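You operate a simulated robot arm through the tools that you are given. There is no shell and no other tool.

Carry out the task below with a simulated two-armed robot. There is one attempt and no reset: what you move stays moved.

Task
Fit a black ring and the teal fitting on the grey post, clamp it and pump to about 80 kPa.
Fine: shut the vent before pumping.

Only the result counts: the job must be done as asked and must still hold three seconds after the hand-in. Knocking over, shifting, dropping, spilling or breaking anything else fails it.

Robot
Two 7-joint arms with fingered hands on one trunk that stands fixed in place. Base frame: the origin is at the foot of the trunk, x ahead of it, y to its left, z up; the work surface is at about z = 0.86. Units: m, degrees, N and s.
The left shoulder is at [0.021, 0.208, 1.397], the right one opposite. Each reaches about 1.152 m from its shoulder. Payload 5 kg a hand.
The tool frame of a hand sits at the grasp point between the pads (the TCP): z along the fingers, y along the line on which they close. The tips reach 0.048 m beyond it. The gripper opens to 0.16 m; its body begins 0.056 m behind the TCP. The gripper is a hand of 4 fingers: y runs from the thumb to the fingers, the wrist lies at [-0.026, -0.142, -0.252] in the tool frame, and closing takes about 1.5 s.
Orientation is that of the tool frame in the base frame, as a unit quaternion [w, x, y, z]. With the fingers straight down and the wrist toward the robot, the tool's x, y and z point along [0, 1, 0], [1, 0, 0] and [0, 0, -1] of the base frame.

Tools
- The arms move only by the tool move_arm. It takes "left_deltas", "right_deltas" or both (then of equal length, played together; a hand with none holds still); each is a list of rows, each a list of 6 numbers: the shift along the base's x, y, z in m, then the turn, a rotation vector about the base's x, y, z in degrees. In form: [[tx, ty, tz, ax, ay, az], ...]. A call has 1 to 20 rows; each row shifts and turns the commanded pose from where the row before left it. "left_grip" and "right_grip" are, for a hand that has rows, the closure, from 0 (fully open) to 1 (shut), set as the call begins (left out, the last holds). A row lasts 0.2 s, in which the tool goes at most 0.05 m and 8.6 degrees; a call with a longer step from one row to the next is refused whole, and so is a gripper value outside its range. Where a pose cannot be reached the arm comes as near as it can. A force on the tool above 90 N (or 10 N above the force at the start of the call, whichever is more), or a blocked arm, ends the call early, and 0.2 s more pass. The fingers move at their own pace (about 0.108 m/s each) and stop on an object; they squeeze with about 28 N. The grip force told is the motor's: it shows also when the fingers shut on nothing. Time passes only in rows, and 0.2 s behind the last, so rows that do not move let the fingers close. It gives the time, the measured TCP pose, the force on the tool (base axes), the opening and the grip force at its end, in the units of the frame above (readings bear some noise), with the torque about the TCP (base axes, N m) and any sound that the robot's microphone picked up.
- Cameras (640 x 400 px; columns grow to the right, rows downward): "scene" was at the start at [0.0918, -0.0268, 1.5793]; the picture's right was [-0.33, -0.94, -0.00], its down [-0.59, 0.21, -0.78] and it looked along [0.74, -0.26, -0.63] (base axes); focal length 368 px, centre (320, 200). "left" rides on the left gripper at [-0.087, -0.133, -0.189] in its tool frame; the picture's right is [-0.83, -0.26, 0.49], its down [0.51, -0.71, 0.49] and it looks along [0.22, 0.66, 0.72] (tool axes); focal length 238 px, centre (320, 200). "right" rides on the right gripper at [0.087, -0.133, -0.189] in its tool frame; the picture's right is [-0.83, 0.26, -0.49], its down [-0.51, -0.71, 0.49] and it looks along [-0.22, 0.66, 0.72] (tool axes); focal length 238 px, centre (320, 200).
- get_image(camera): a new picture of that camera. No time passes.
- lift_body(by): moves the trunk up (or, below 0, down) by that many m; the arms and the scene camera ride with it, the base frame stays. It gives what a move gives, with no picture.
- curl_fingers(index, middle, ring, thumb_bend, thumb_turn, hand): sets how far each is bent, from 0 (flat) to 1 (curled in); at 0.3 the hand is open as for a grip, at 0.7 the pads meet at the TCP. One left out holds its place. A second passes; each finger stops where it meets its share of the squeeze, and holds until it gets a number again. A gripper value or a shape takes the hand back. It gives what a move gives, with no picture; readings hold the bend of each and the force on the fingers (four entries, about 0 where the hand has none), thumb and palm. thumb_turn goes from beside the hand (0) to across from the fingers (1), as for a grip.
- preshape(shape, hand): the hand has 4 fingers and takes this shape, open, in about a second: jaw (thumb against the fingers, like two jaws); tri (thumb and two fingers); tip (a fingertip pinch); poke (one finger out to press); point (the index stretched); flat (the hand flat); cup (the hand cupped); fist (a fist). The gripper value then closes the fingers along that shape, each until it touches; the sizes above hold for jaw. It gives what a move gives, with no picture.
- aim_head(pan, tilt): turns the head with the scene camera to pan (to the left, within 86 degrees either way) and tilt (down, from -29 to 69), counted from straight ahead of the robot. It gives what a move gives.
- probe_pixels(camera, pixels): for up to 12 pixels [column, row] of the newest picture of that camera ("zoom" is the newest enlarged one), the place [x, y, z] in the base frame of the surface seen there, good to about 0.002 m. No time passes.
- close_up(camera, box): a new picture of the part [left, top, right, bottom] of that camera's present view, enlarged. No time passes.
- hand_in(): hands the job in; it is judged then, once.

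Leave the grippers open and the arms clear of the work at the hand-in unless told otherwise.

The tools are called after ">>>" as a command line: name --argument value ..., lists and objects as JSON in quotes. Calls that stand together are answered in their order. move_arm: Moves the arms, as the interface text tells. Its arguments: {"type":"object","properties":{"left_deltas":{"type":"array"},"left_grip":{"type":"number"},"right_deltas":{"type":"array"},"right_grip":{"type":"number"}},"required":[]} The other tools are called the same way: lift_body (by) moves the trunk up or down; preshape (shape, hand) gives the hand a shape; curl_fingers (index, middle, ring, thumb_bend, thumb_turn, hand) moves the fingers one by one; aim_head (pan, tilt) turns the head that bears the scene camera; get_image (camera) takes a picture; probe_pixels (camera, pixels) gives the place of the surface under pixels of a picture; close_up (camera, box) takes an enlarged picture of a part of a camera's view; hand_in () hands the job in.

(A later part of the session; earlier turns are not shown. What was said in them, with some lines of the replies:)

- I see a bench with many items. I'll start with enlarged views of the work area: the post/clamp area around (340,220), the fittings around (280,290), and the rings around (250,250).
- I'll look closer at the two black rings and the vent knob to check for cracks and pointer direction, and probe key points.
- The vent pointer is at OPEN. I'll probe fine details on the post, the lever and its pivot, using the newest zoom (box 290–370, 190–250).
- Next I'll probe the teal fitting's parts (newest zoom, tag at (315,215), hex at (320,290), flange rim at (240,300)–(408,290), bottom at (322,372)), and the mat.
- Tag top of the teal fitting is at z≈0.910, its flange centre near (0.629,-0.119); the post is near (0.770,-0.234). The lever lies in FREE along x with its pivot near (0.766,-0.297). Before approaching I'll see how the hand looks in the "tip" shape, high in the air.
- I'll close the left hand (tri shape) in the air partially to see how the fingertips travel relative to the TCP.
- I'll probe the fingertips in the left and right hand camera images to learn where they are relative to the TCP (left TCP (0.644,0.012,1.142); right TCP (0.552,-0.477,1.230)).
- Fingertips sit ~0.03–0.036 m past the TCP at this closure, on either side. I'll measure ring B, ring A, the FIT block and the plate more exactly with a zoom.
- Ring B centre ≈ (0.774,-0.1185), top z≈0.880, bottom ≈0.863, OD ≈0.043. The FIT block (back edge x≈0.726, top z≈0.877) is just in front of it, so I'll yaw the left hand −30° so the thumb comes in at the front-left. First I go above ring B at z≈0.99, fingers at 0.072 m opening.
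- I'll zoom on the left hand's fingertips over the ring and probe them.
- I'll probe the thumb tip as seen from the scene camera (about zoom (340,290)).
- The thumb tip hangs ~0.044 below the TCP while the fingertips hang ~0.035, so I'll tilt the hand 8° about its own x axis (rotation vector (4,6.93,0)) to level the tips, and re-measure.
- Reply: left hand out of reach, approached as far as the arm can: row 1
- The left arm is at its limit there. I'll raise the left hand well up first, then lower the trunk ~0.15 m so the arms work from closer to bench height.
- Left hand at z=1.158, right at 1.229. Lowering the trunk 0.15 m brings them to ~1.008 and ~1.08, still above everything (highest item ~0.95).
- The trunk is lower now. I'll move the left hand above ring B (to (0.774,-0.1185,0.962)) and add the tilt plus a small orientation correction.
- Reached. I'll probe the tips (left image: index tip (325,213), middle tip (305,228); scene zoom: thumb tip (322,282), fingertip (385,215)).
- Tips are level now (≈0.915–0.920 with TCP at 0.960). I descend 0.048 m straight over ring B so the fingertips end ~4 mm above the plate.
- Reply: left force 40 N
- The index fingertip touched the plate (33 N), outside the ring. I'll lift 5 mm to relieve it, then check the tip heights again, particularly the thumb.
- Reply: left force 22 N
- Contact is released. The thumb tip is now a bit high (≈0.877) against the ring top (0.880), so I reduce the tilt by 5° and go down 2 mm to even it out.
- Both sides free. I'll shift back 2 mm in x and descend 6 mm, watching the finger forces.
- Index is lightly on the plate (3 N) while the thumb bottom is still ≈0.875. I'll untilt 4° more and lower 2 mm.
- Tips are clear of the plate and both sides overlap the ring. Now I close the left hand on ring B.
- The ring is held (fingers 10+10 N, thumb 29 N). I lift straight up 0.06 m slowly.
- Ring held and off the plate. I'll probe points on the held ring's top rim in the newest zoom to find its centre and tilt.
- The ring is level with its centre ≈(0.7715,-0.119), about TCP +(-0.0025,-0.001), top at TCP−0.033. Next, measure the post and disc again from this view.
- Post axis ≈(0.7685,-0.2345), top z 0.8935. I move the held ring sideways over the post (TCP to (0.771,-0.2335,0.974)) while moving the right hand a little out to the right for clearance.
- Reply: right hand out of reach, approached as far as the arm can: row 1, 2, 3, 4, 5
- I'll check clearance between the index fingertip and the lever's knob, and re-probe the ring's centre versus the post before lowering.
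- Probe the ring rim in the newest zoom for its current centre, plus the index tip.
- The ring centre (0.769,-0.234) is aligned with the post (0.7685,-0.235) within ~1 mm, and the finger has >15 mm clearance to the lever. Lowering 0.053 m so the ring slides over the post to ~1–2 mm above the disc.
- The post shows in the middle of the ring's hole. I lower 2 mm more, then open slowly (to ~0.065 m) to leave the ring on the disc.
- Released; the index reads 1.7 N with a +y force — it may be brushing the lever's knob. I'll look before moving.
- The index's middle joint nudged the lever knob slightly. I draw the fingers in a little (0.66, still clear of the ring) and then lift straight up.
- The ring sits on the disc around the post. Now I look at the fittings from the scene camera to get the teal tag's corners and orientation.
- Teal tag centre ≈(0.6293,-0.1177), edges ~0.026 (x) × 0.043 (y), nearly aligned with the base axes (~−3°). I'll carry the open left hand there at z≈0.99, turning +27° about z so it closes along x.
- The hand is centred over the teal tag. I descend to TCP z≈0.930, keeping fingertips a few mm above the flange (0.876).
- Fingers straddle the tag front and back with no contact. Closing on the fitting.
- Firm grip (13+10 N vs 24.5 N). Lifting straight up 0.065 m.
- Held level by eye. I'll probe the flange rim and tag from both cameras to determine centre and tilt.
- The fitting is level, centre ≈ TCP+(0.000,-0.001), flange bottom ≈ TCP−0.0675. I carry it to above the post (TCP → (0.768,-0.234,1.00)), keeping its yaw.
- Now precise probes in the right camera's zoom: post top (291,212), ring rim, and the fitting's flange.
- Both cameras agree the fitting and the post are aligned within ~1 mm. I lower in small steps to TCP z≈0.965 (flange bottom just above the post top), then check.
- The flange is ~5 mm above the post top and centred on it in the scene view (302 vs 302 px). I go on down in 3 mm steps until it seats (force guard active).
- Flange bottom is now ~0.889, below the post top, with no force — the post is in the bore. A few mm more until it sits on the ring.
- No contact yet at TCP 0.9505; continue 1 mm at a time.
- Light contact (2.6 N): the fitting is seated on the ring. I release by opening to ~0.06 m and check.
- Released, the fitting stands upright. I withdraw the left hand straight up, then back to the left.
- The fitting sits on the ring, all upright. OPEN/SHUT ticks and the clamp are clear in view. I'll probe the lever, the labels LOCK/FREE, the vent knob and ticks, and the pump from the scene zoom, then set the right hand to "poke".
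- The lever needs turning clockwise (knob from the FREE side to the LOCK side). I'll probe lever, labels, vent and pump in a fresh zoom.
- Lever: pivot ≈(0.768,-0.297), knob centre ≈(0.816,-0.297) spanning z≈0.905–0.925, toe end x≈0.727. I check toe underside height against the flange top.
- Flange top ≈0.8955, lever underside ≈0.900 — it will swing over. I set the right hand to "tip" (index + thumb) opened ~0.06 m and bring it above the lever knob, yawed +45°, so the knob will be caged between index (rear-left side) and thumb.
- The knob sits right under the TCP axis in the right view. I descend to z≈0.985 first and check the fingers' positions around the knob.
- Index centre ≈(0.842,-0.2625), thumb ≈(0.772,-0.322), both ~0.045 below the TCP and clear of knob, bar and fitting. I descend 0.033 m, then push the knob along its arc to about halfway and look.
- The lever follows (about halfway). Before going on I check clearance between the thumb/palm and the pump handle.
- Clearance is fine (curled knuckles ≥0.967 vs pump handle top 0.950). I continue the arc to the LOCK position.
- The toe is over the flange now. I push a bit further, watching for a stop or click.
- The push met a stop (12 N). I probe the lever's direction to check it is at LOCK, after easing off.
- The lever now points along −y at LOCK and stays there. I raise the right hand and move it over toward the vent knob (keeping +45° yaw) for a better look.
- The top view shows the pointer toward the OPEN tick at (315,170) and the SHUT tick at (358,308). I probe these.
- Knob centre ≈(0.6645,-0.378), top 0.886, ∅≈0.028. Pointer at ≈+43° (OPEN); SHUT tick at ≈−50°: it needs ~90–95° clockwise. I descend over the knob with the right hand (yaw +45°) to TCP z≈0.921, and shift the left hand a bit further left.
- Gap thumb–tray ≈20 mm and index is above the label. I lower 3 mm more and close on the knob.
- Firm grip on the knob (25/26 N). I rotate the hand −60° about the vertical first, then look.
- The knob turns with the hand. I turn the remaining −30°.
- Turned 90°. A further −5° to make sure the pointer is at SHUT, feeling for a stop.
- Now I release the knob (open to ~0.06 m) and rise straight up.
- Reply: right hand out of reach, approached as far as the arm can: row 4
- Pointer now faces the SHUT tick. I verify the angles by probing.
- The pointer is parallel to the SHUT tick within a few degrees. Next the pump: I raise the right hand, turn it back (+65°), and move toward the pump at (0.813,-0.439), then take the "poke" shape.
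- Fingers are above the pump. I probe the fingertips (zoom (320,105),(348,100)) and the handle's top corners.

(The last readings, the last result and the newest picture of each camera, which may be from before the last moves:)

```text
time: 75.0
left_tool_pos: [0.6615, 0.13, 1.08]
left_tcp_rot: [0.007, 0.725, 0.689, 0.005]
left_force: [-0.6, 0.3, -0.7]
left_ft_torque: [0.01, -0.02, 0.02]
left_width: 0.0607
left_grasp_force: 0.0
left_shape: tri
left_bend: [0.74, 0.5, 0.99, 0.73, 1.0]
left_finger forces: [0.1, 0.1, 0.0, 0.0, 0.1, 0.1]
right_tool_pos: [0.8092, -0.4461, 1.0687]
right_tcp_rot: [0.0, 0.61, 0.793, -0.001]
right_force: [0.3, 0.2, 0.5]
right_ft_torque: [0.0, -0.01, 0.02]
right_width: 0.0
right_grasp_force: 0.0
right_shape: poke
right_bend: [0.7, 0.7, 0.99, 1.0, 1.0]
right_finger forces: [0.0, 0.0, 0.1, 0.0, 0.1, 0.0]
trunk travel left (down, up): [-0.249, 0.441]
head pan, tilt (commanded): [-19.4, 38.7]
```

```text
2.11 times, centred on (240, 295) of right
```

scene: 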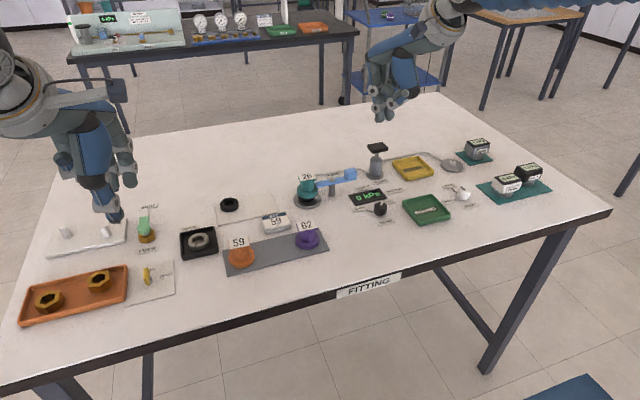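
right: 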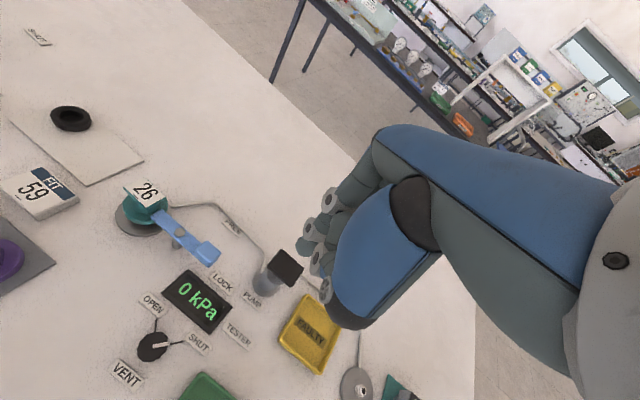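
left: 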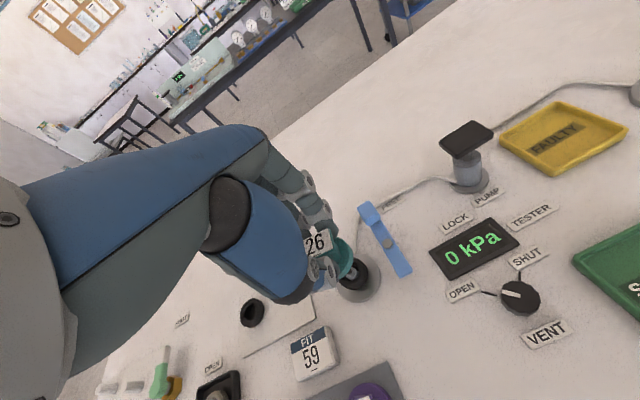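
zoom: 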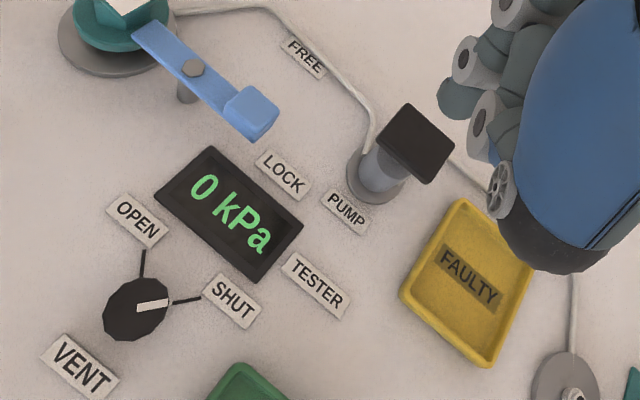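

The vent pointer lines up with the SHUT tick. The handle top is ≈0.0315×0.043 m around (0.8125,-0.4375), z 0.949. I shift (+0.0015,+0.0055) and descend to just above it (TCP ≈1.003).

>>> move_arm --right_deltas '[[0.0008, 0.003, -0.02, 0, 0, 0], [0.0007, 0.0025, -0.02, 0, 0, 0], [0, 0, -0.015, 0, 0, 0], [0, 0, -0.0105, 0, 0, 0], [0, 0, 0, 0, 0, 0]]'

>>> close_up --camera "scene" --box '[320, 110, 420, 210]'

```text
time: 76.2
left_tool_pos: [0.6613, 0.1298, 1.0814]
left_tcp_rot: [0.007, 0.724, 0.689, 0.005]
left_force: [0.1, 1.0, 0.7]
left_ft_torque: [0.0, 0.01, 0.01]
left_width: 0.0606
left_grasp_force: 0.2
left_shape: tri
left_bend: [0.74, 0.5, 0.99, 0.73, 1.0]
left_finger forces: [0.0, 0.0, 0.1, 0.0, 0.0, 0.0]
right_tool_pos: [0.8116, -0.4415, 1.0035]
right_tcp_rot: [0.0, 0.609, 0.793, 0.001]
right_force: [-0.4, 0.9, 0.3]
right_ft_torque: [0.01, -0.01, 0.02]
right_width: 0.0003
right_grasp_force: 0.0
right_shape: poke
right_bend: [0.7, 0.7, 0.99, 1.0, 1.0]
right_finger forces: [0.0, 0.1, 0.0, 0.1, 0.0, 0.1]
trunk travel left (down, up): [-0.249, 0.441]
head pan, tilt (commanded): [-19.4, 38.7]
```

```text
4.00 times, centred on (370, 160) of scene
```

zoom: 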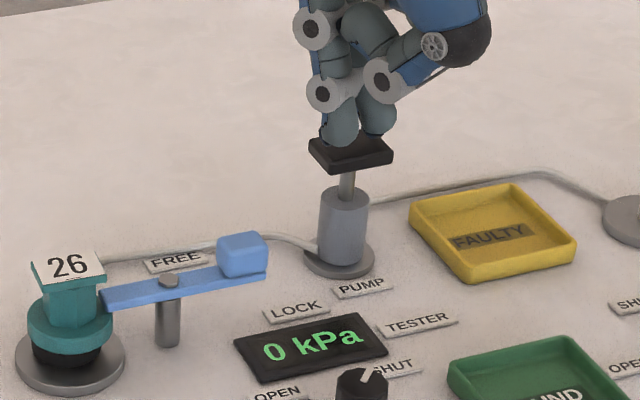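

Fingertips are centred just above the handle. I press down 14 mm in small rows and read force and display.

>>> move_arm --right_deltas '[[0, 0, -0.004, 0, 0, 0], [0, 0, -0.004, 0, 0, 0], [0, 0, -0.003, 0, 0, 0], [0, 0, -0.003, 0, 0, 0], [0, 0, 0, 0, 0, 0]]'

>>> close_up --camera "scene" --box '[320, 110, 420, 210]'

```text
time: 77.5
left_tool_pos: [0.6618, 0.1304, 1.0807]
left_tcp_rot: [0.007, 0.725, 0.689, 0.005]
left_force: [0.1, -0.3, 0.2]
left_ft_torque: [0.02, -0.02, 0.0]
left_width: 0.0608
left_grasp_force: 0.1
left_shape: tri
left_bend: [0.74, 0.5, 0.99, 0.73, 1.0]
left_finger forces: [0.0, 0.1, 0.0, 0.0, 0.0, 0.0]
right_tool_pos: [0.8113, -0.4415, 0.9901]
right_tcp_rot: [0.0, 0.61, 0.792, 0.001]
right_force: [-0.1, -0.4, 2.4]
right_ft_torque: [-0.09, -0.07, -0.01]
right_width: 0.0001
right_grasp_force: 0.0
right_shape: poke
right_bend: [0.7, 0.7, 0.99, 1.0, 1.0]
right_finger forces: [0.1, 2.3, 0.0, 0.1, 0.0, 0.1]
trunk travel left (down, up): [-0.249, 0.441]
head pan, tilt (commanded): [-19.4, 38.7]
```

```text
4.00 times, centred on (370, 160) of scene
```

zoom: 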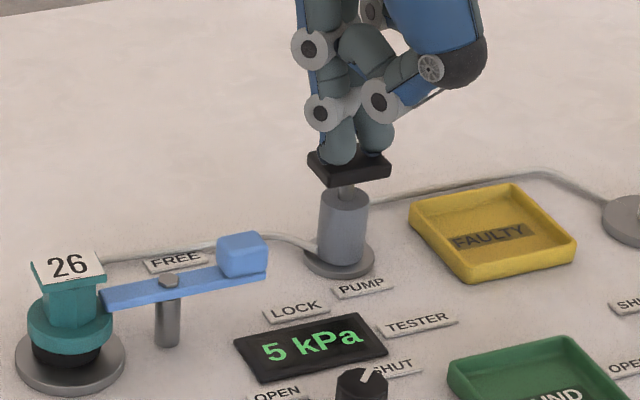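

Display reads 5 kPa: it pumps and holds. I press further 8 mm.

>>> move_arm --right_deltas '[[0, 0, -0.003, 0, 0, 0], [0, 0, -0.003, 0, 0, 0], [0, 0, -0.002, 0, 0, 0], [0, 0, 0, 0, 0, 0]]'

>>> close_up --camera "scene" --box '[320, 110, 420, 210]'

```text
time: 78.5
left_tool_pos: [0.6626, 0.1299, 1.0801]
left_tcp_rot: [0.007, 0.725, 0.689, 0.005]
left_force: [-0.2, -0.1, -0.7]
left_ft_torque: [-0.01, 0.0, 0.01]
left_width: 0.0605
left_grasp_force: 0.0
left_shape: tri
left_bend: [0.74, 0.5, 0.99, 0.73, 1.0]
left_finger forces: [0.0, 0.1, 0.0, 0.0, 0.0, 0.0]
right_tool_pos: [0.8121, -0.4411, 0.9809]
right_tcp_rot: [0.0, 0.609, 0.793, 0.0]
right_force: [0.5, -1.7, 3.5]
right_ft_torque: [-0.11, -0.04, 0.03]
right_width: 0.0
right_grasp_force: 0.1
right_shape: poke
right_bend: [0.7, 0.7, 0.99, 1.0, 1.0]
right_finger forces: [0.0, 3.3, 0.1, 0.1, 0.0, 0.0]
trunk travel left (down, up): [-0.249, 0.441]
head pan, tilt (commanded): [-19.4, 38.7]
heard: click
```

```text
4.00 times, centred on (370, 160) of scene
```

zoom: 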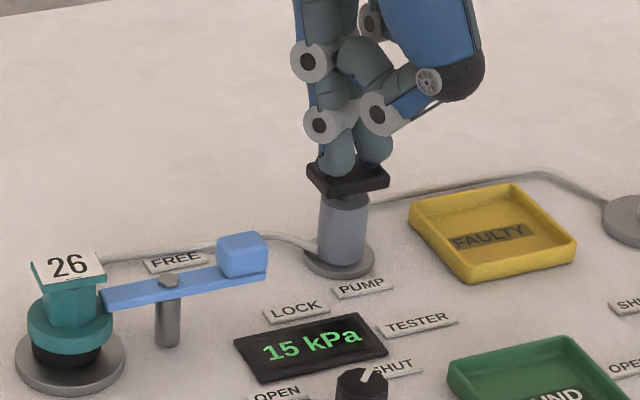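

15 kPa and a click (end of stroke). I rise 20 mm to let the handle return and see whether the pressure holds.

>>> move_arm --right_deltas '[[0, 0, 0.006, 0, 0, 0], [0, 0, 0.008, 0, 0, 0], [0, 0, 0.008, 0, 0, 0], [0, 0, 0, 0, 0, 0]]'

>>> close_up --camera "scene" --box '[320, 110, 420, 210]'

```text
time: 79.5
left_tool_pos: [0.6616, 0.1304, 1.0802]
left_tcp_rot: [0.007, 0.725, 0.689, 0.005]
left_force: [0.3, 0.0, -0.4]
left_ft_torque: [0.03, 0.01, 0.02]
left_width: 0.0607
left_grasp_force: 0.0
left_shape: tri
left_bend: [0.74, 0.5, 0.99, 0.73, 1.0]
left_finger forces: [0.0, 0.0, 0.0, 0.1, 0.0, 0.1]
right_tool_pos: [0.8105, -0.442, 1.0042]
right_tcp_rot: [0.0, 0.61, 0.793, -0.001]
right_force: [0.2, -1.0, -0.3]
right_ft_torque: [0.01, 0.04, 0.01]
right_width: 0.0
right_grasp_force: 0.0
right_shape: poke
right_bend: [0.7, 0.7, 0.99, 1.0, 1.0]
right_finger forces: [0.0, 0.1, 0.0, 0.0, 0.1, 0.0]
trunk travel left (down, up): [-0.249, 0.441]
head pan, tilt (commanded): [-19.4, 38.7]
```

```text
4.00 times, centred on (370, 160) of scene
```

zoom: 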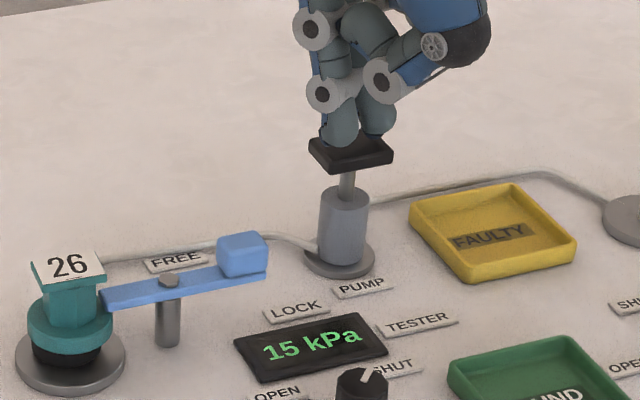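

It holds at 15 kPa; about 1.1 kPa per mm of travel. Second stroke, going ~2 mm deeper to find the end stop.

>>> move_arm --right_deltas '[[0, 0, -0.008, 0, 0, 0], [0, 0, -0.006, 0, 0, 0], [0, 0, -0.006, 0, 0, 0], [0, 0, -0.003, 0, 0, 0], [0, 0, -0.002, 0, 0, 0], [0, 0, 0, 0, 0, 0]]'

>>> close_up --camera "scene" --box '[320, 110, 420, 210]'

```text
time: 80.8
left_tool_pos: [0.6639, 0.1324, 1.0799]
left_tcp_rot: [0.007, 0.724, 0.689, 0.005]
left_force: [0.3, -0.1, 0.1]
left_ft_torque: [-0.01, -0.01, 0.02]
left_width: 0.0604
left_grasp_force: 0.0
left_shape: tri
left_bend: [0.74, 0.5, 0.99, 0.73, 1.0]
left_finger forces: [0.0, 0.1, 0.0, 0.1, 0.0, 0.0]
right_tool_pos: [0.8116, -0.4414, 0.9787]
right_tcp_rot: [0.0, 0.609, 0.793, -0.001]
right_force: [1.6, -0.1, 3.0]
right_ft_torque: [-0.1, -0.06, 0.0]
right_width: 0.0
right_grasp_force: 0.1
right_shape: poke
right_bend: [0.7, 0.7, 0.99, 1.0, 1.0]
right_finger forces: [0.1, 3.6, 0.0, 0.0, 0.0, 0.0]
trunk travel left (down, up): [-0.249, 0.441]
head pan, tilt (commanded): [-19.4, 38.7]
heard: click
```

```text
4.00 times, centred on (370, 160) of scene
```

zoom: 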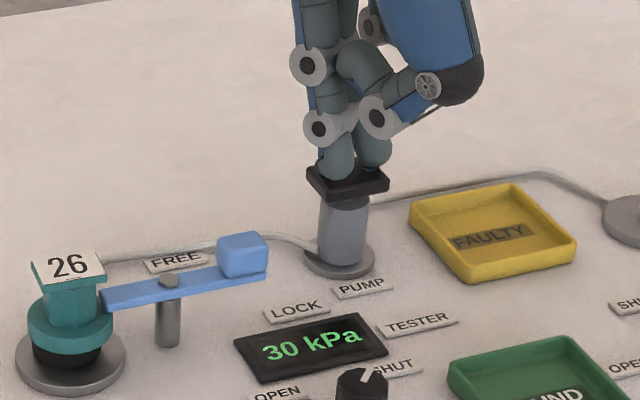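

30 kPa after the second stroke: 15 per full stroke. I do the third stroke now (up, then down).

>>> move_arm --right_deltas '[[0, 0, 0.008, 0, 0, 0], [0, 0, 0.008, 0, 0, 0], [0, 0, 0.0095, 0, 0, 0], [0, 0, 0, 0, 0, 0], [0, 0, -0.008, 0, 0, 0], [0, 0, -0.008, 0, 0, 0], [0, 0, -0.0065, 0, 0, 0], [0, 0, -0.002, 0, 0, 0], [0, 0, 0, 0, 0, 0]]'

>>> close_up --camera "scene" --box '[320, 110, 420, 210]'

```text
time: 82.8
left_tool_pos: [0.6612, 0.1303, 1.0804]
left_tcp_rot: [0.007, 0.725, 0.689, 0.006]
left_force: [-0.9, 0.0, 1.0]
left_ft_torque: [0.01, -0.02, -0.02]
left_width: 0.0601
left_grasp_force: 0.0
left_shape: tri
left_bend: [0.74, 0.5, 0.99, 0.73, 1.0]
left_finger forces: [0.0, 0.1, 0.0, 0.1, 0.1, 0.1]
right_tool_pos: [0.8109, -0.4408, 0.979]
right_tcp_rot: [0.001, 0.61, 0.792, 0.0]
right_force: [-1.0, 0.0, 3.3]
right_ft_torque: [-0.06, 0.04, -0.04]
right_width: 0.0
right_grasp_force: 0.1
right_shape: poke
right_bend: [0.7, 0.7, 0.99, 1.0, 1.0]
right_finger forces: [0.0, 3.5, 0.0, 0.0, 0.1, 0.0]
trunk travel left (down, up): [-0.249, 0.441]
head pan, tilt (commanded): [-19.4, 38.7]
heard: click
```

```text
4.00 times, centred on (370, 160) of scene
```

zoom: 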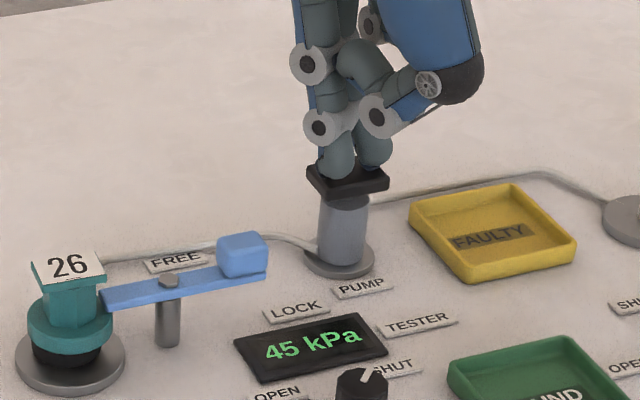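

45 kPa. Fourth stroke.

>>> move_arm --right_deltas '[[0, 0, 0.008, 0, 0, 0], [0, 0, 0.008, 0, 0, 0], [0, 0, 0.0085, 0, 0, 0], [0, 0, 0, 0, 0, 0], [0, 0, -0.008, 0, 0, 0], [0, 0, -0.008, 0, 0, 0], [0, 0, -0.0065, 0, 0, 0], [0, 0, -0.002, 0, 0, 0], [0, 0, 0, 0, 0, 0]]'

>>> close_up --camera "scene" --box '[320, 110, 420, 210]'

```text
time: 84.8
left_tool_pos: [0.6622, 0.1316, 1.0819]
left_tcp_rot: [0.007, 0.724, 0.689, 0.006]
left_force: [-0.4, 0.6, 0.2]
left_ft_torque: [0.0, -0.03, 0.02]
left_width: 0.0605
left_grasp_force: 0.1
left_shape: tri
left_bend: [0.74, 0.5, 0.99, 0.73, 1.0]
left_finger forces: [0.0, 0.0, 0.0, 0.0, 0.0, 0.0]
right_tool_pos: [0.8105, -0.4408, 0.9796]
right_tcp_rot: [-0.001, 0.609, 0.793, 0.0]
right_force: [0.7, 0.7, 2.5]
right_ft_torque: [-0.06, -0.05, 0.06]
right_width: 0.0
right_grasp_force: 0.0
right_shape: poke
right_bend: [0.7, 0.7, 0.99, 1.0, 1.0]
right_finger forces: [0.0, 3.6, 0.0, 0.1, 0.1, 0.0]
trunk travel left (down, up): [-0.249, 0.441]
head pan, tilt (commanded): [-19.4, 38.7]
heard: click
```

```text
4.00 times, centred on (370, 160) of scene
```

zoom: 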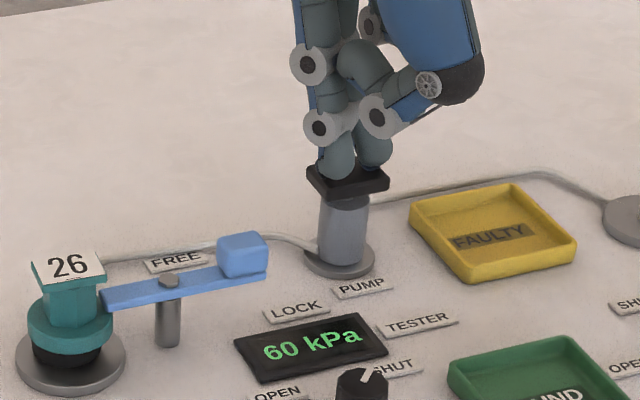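

60 kPa. Fifth stroke to ~75.

>>> move_arm --right_deltas '[[0, 0, 0.008, 0, 0, 0], [0, 0, 0.008, 0, 0, 0], [0, 0, 0.0085, 0, 0, 0], [0, 0, 0, 0, 0, 0], [0, 0, -0.008, 0, 0, 0], [0, 0, -0.008, 0, 0, 0], [0, 0, -0.0065, 0, 0, 0], [0, 0, -0.002, 0, 0, 0], [0, 0, 0, 0, 0, 0]]'

>>> close_up --camera "scene" --box '[320, 110, 420, 210]'

```text
time: 86.8
left_tool_pos: [0.6614, 0.1297, 1.0813]
left_tcp_rot: [0.007, 0.724, 0.69, 0.006]
left_force: [-0.5, 0.2, -0.2]
left_ft_torque: [0.03, 0.0, -0.02]
left_width: 0.0605
left_grasp_force: 0.0
left_shape: tri
left_bend: [0.74, 0.5, 0.99, 0.73, 1.0]
left_finger forces: [0.0, 0.0, 0.1, 0.0, 0.1, 0.1]
right_tool_pos: [0.8109, -0.4423, 0.9801]
right_tcp_rot: [0.0, 0.61, 0.793, 0.0]
right_force: [1.5, -0.5, 4.0]
right_ft_torque: [-0.1, -0.01, 0.05]
right_width: 0.0
right_grasp_force: 0.1
right_shape: poke
right_bend: [0.7, 0.7, 0.99, 1.0, 1.0]
right_finger forces: [0.0, 3.5, 0.0, 0.1, 0.0, 0.0]
trunk travel left (down, up): [-0.249, 0.441]
head pan, tilt (commanded): [-19.4, 38.7]
heard: click
```

```text
4.00 times, centred on (370, 160) of scene
```

zoom: 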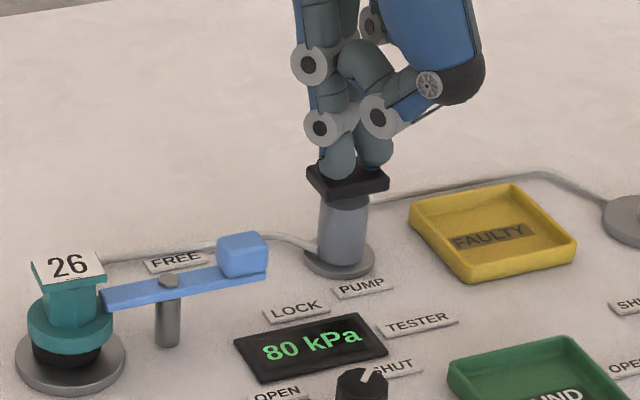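

The display reads 80 kPa. I lift the hand off the pump, straight up, and check that the reading holds.

>>> move_arm --right_deltas '[[0, 0, 0.008, 0, 0, 0], [0, 0, 0.01, 0, 0, 0], [0, 0, 0.015, 0, 0, 0], [0, 0, 0.025, 0, 0, 0], [0, 0, 0.03, 0, 0, 0], [0, 0, 0.03, 0, 0, 0], [0, 0, 0, 0, 0, 0], [0, 0, 0, 0, 0, 0]]'

>>> get_image --camera "scene"

>>> close_up --camera "scene" --box '[280, 130, 420, 220]'

```text
time: 88.7
left_tool_pos: [0.6616, 0.1304, 1.0815]
left_tcp_rot: [0.006, 0.725, 0.689, 0.005]
left_force: [-0.2, 0.4, 0.9]
left_ft_torque: [-0.01, -0.02, 0.02]
left_width: 0.0604
left_grasp_force: 0.0
left_shape: tri
left_bend: [0.74, 0.5, 0.99, 0.73, 1.0]
left_finger forces: [0.1, 0.1, 0.0, 0.0, 0.0, 0.0]
right_tool_pos: [0.8109, -0.442, 1.0979]
right_tcp_rot: [0.0, 0.61, 0.793, 0.0]
right_force: [-0.2, 0.7, 0.2]
right_ft_torque: [-0.01, 0.0, 0.01]
right_width: 0.0
right_grasp_force: 0.1
right_shape: poke
right_bend: [0.7, 0.7, 0.99, 1.0, 1.0]
right_finger forces: [0.1, 0.0, 0.0, 0.1, 0.0, 0.0]
trunk travel left (down, up): [-0.249, 0.441]
head pan, tilt (commanded): [-19.4, 38.7]
```

```text
taken
```

scene: 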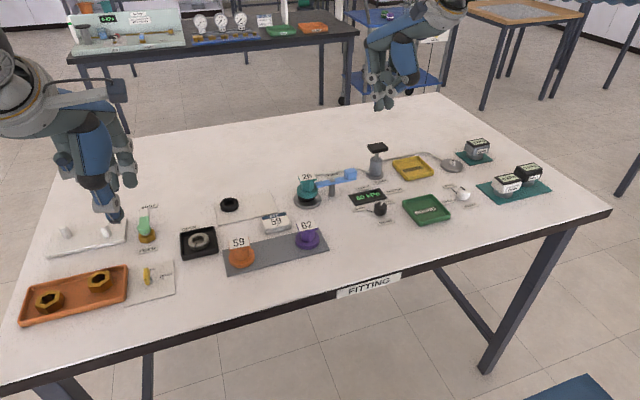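

```text
4.44 times, centred on (350, 175) of scene
```

zoom: 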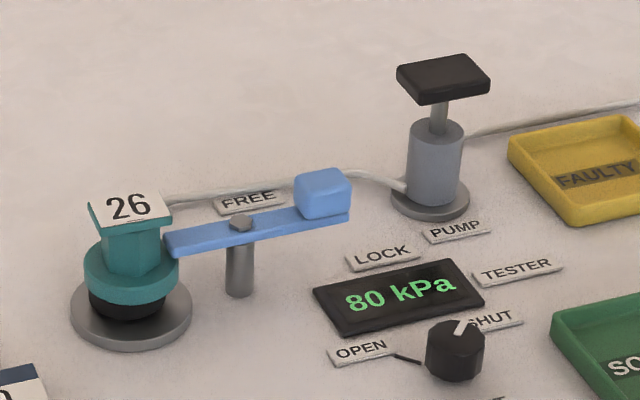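

80 kPa holds. I move both arms clear and open the hands (right: back and up; left: a little up), letting time pass to see if the pressure stays.

>>> move_arm --right_deltas '[[0, 0, 0.015, 0, 0, -1.5], [-0.02, -0.008, 0.015, 0, 0, -1.5], [-0.025, -0.008, 0.01, 0, 0, -1.5], [-0.025, -0.008, 0.01, 0, 0, -1.5], [-0.025, -0.008, 0, 0, 0, -1.5], [-0.025, -0.008, 0, 0, 0, -1.5], [-0.025, -0.008, 0, 0, 0, -1.5], [-0.025, -0.008, 0, 0, 0, -1.5], [-0.02, -0.006, 0, 0, 0, -1.5], [-0.01, 0, 0, 0, 0, -1.5], [0, 0, 0, 0, 0, 0]]' --left_deltas '[[0, 0, 0.01, 0, 0, 0], [0, 0, 0.01, 0, 0, 0], [0, 0, 0.01, 0, 0, 0], [0, 0, 0.01, 0, 0, 0], [0, 0, 0.01, 0, 0, 0], [0, 0, 0.01, 0, 0, 0], [0, 0, 0, 0, 0, 0], [0, 0, 0, 0, 0, 0], [0, 0, 0, 0, 0, 0], [0, 0, 0, 0, 0, 0], [0, 0, 0, 0, 0, 0]]'

>>> preshape --hand "right" --shape "jaw"

>>> preshape --hand "left" --shape "jaw"

>>> get_image --camera "scene"

>>> close_up --camera "scene" --box '[280, 130, 420, 220]'

>>> close_up --camera "scene" --box '[200, 170, 350, 280]'

```text
time: 91.0
left_tool_pos: [0.6628, 0.1303, 1.1391]
left_tcp_rot: [0.007, 0.725, 0.689, 0.006]
left_force: [-0.4, -0.7, 0.3]
left_ft_torque: [0.0, 0.0, 0.03]
left_width: 0.0606
left_grasp_force: 0.1
left_shape: tri
left_bend: [0.74, 0.5, 0.99, 0.73, 1.0]
left_finger forces: [0.0, 0.0, 0.1, 0.1, 0.0, 0.0]
right_tool_pos: [0.6121, -0.5035, 1.1479]
right_tcp_rot: [0.001, 0.708, 0.707, 0.0]
right_force: [1.5, -0.4, -0.1]
right_ft_torque: [0.03, 0.05, -0.05]
right_width: 0.0002
right_grasp_force: 0.1
right_shape: poke
right_bend: [0.7, 0.7, 0.99, 1.0, 1.0]
right_finger forces: [0.0, 0.0, 0.0, 0.0, 0.1, 0.1]
trunk travel left (down, up): [-0.249, 0.441]
head pan, tilt (commanded): [-19.4, 38.7]
```

```text
time: 92.0
left_tool_pos: [0.6624, 0.1293, 1.1409]
left_tcp_rot: [0.008, 0.725, 0.689, 0.005]
left_force: [0.3, -0.8, -0.5]
left_ft_torque: [-0.03, 0.0, 0.01]
left_width: 0.0606
left_grasp_force: 0.1
left_shape: tri
left_bend: [0.74, 0.5, 0.99, 0.73, 1.0]
left_finger forces: [0.0, 0.0, 0.0, 0.0, 0.0, 0.1]
right_tool_pos: [0.6122, -0.5037, 1.148]
right_tcp_rot: [0.0, 0.707, 0.707, 0.0]
right_force: [-0.1, 0.5, 1.2]
right_ft_torque: [-0.03, 0.02, 0.0]
right_width: 0.16
right_grasp_force: 0.2
right_shape: jaw
right_bend: [0.3, 0.3, 0.3, 0.3, 0.98]
right_finger forces: [0.0, 0.1, 0.0, 0.2, 0.0, 0.0]
trunk travel left (down, up): [-0.249, 0.441]
head pan, tilt (commanded): [-19.4, 38.7]
```

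```text
time: 92.8
left_tool_pos: [0.6619, 0.1304, 1.1412]
left_tcp_rot: [0.007, 0.725, 0.689, 0.005]
left_force: [0.1, 0.1, 0.7]
left_ft_torque: [0.02, 0.01, 0.0]
left_width: 0.1595
left_grasp_force: 0.1
left_shape: jaw
left_bend: [0.3, 0.3, 0.3, 0.3, 0.98]
left_finger forces: [0.1, 0.0, 0.1, 0.1, 0.0, 0.0]
right_tool_pos: [0.612, -0.5033, 1.1473]
right_tcp_rot: [0.0, 0.708, 0.706, -0.001]
right_force: [-0.1, -0.1, -0.2]
right_ft_torque: [0.02, 0.02, 0.0]
right_width: 0.16
right_grasp_force: 0.1
right_shape: jaw
right_bend: [0.3, 0.3, 0.3, 0.3, 0.98]
right_finger forces: [0.1, 0.1, 0.0, 0.1, 0.1, 0.0]
trunk travel left (down, up): [-0.249, 0.441]
head pan, tilt (commanded): [-19.4, 38.7]
```

```text
taken
```

scene: 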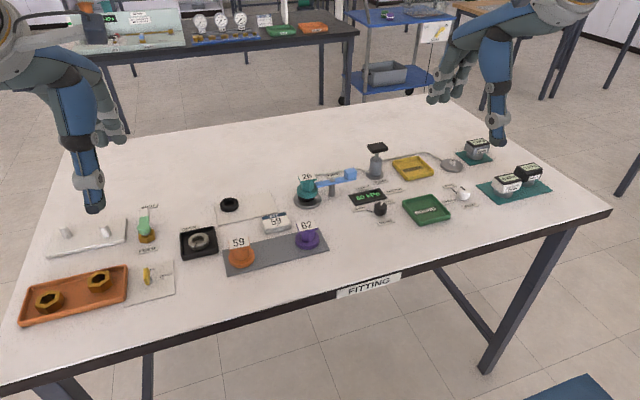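

```text
4.44 times, centred on (350, 175) of scene
```

zoom: 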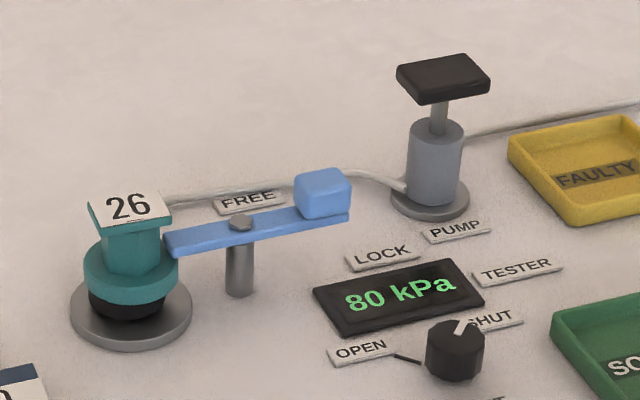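

```text
3.64 times, centred on (275, 225) of scene
```

zoom: 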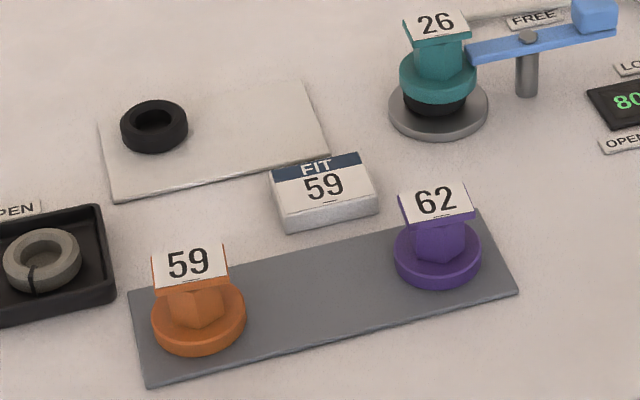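

Everything else is in place and both hands are open and clear. I let three more seconds pass to check the reading once more.

>>> move_arm --left_deltas '[[0, 0, 0, 0, 0, 0], [0, 0, 0, 0, 0, 0], [0, 0, 0, 0, 0, 0], [0, 0, 0, 0, 0, 0], [0, 0, 0, 0, 0, 0], [0, 0, 0, 0, 0, 0], [0, 0, 0, 0, 0, 0], [0, 0, 0, 0, 0, 0], [0, 0, 0, 0, 0, 0], [0, 0, 0, 0, 0, 0], [0, 0, 0, 0, 0, 0], [0, 0, 0, 0, 0, 0], [0, 0, 0, 0, 0, 0], [0, 0, 0, 0, 0, 0], [0, 0, 0, 0, 0, 0]]'

>>> close_up --camera "scene" --box '[280, 130, 420, 220]'

```text
time: 96.0
left_tool_pos: [0.6631, 0.1305, 1.1406]
left_tcp_rot: [0.007, 0.724, 0.689, 0.006]
left_force: [0.4, -0.5, -0.2]
left_ft_torque: [-0.02, -0.01, -0.03]
left_width: 0.1595
left_grasp_force: 0.1
left_shape: jaw
left_bend: [0.3, 0.3, 0.3, 0.3, 0.98]
left_finger forces: [0.1, 0.0, 0.0, 0.0, 0.1, 0.0]
right_tool_pos: [0.6117, -0.5035, 1.1486]
right_tcp_rot: [0.0, 0.708, 0.707, 0.0]
right_force: [-0.5, -0.7, -0.1]
right_ft_torque: [0.02, 0.05, -0.01]
right_width: 0.1598
right_grasp_force: 0.1
right_shape: jaw
right_bend: [0.3, 0.3, 0.3, 0.3, 0.98]
right_finger forces: [0.1, 0.1, 0.1, 0.0, 0.0, 0.1]
trunk travel left (down, up): [-0.249, 0.441]
head pan, tilt (commanded): [-19.4, 38.7]
```

```text
4.44 times, centred on (350, 175) of scene
```

zoom: 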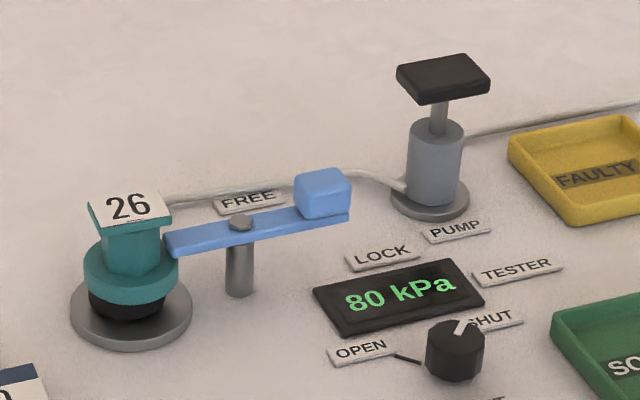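

The reading is steady at 80 kPa. The ring and teal fitting are on the grey post, the clamp is at LOCK, the vent is at SHUT, and both hands are open and clear. I hand in the job.

>>> hand_in

```text
The job is handed in.
```

The job is done and handed in. A black ring and the teal fitting (number 26) are on the grey post, the clamp is at LOCK, and the tester reads 80 kPa.

- **Vent:** I shut it before the first pump stroke.
- **Pressure:** It took five strokes. The reading held at 80 kPa for the last seven seconds or so before hand-in. The display seems to show steps of 5 kPa, so the true value may be a little off 80, probably around 78.
- **Clamp:** While I was setting the ring down, a finger nudged the clamp lever slightly. I then turned it to its stop at LOCK and it stayed there.
- **Fitting number:** A sign on the bench says "FIT 59", which is the orange fitting. I used the teal one, as you asked.
- **Other items:** In the last pictures nothing else looked moved or knocked over, and both hands were open and clear of the work.
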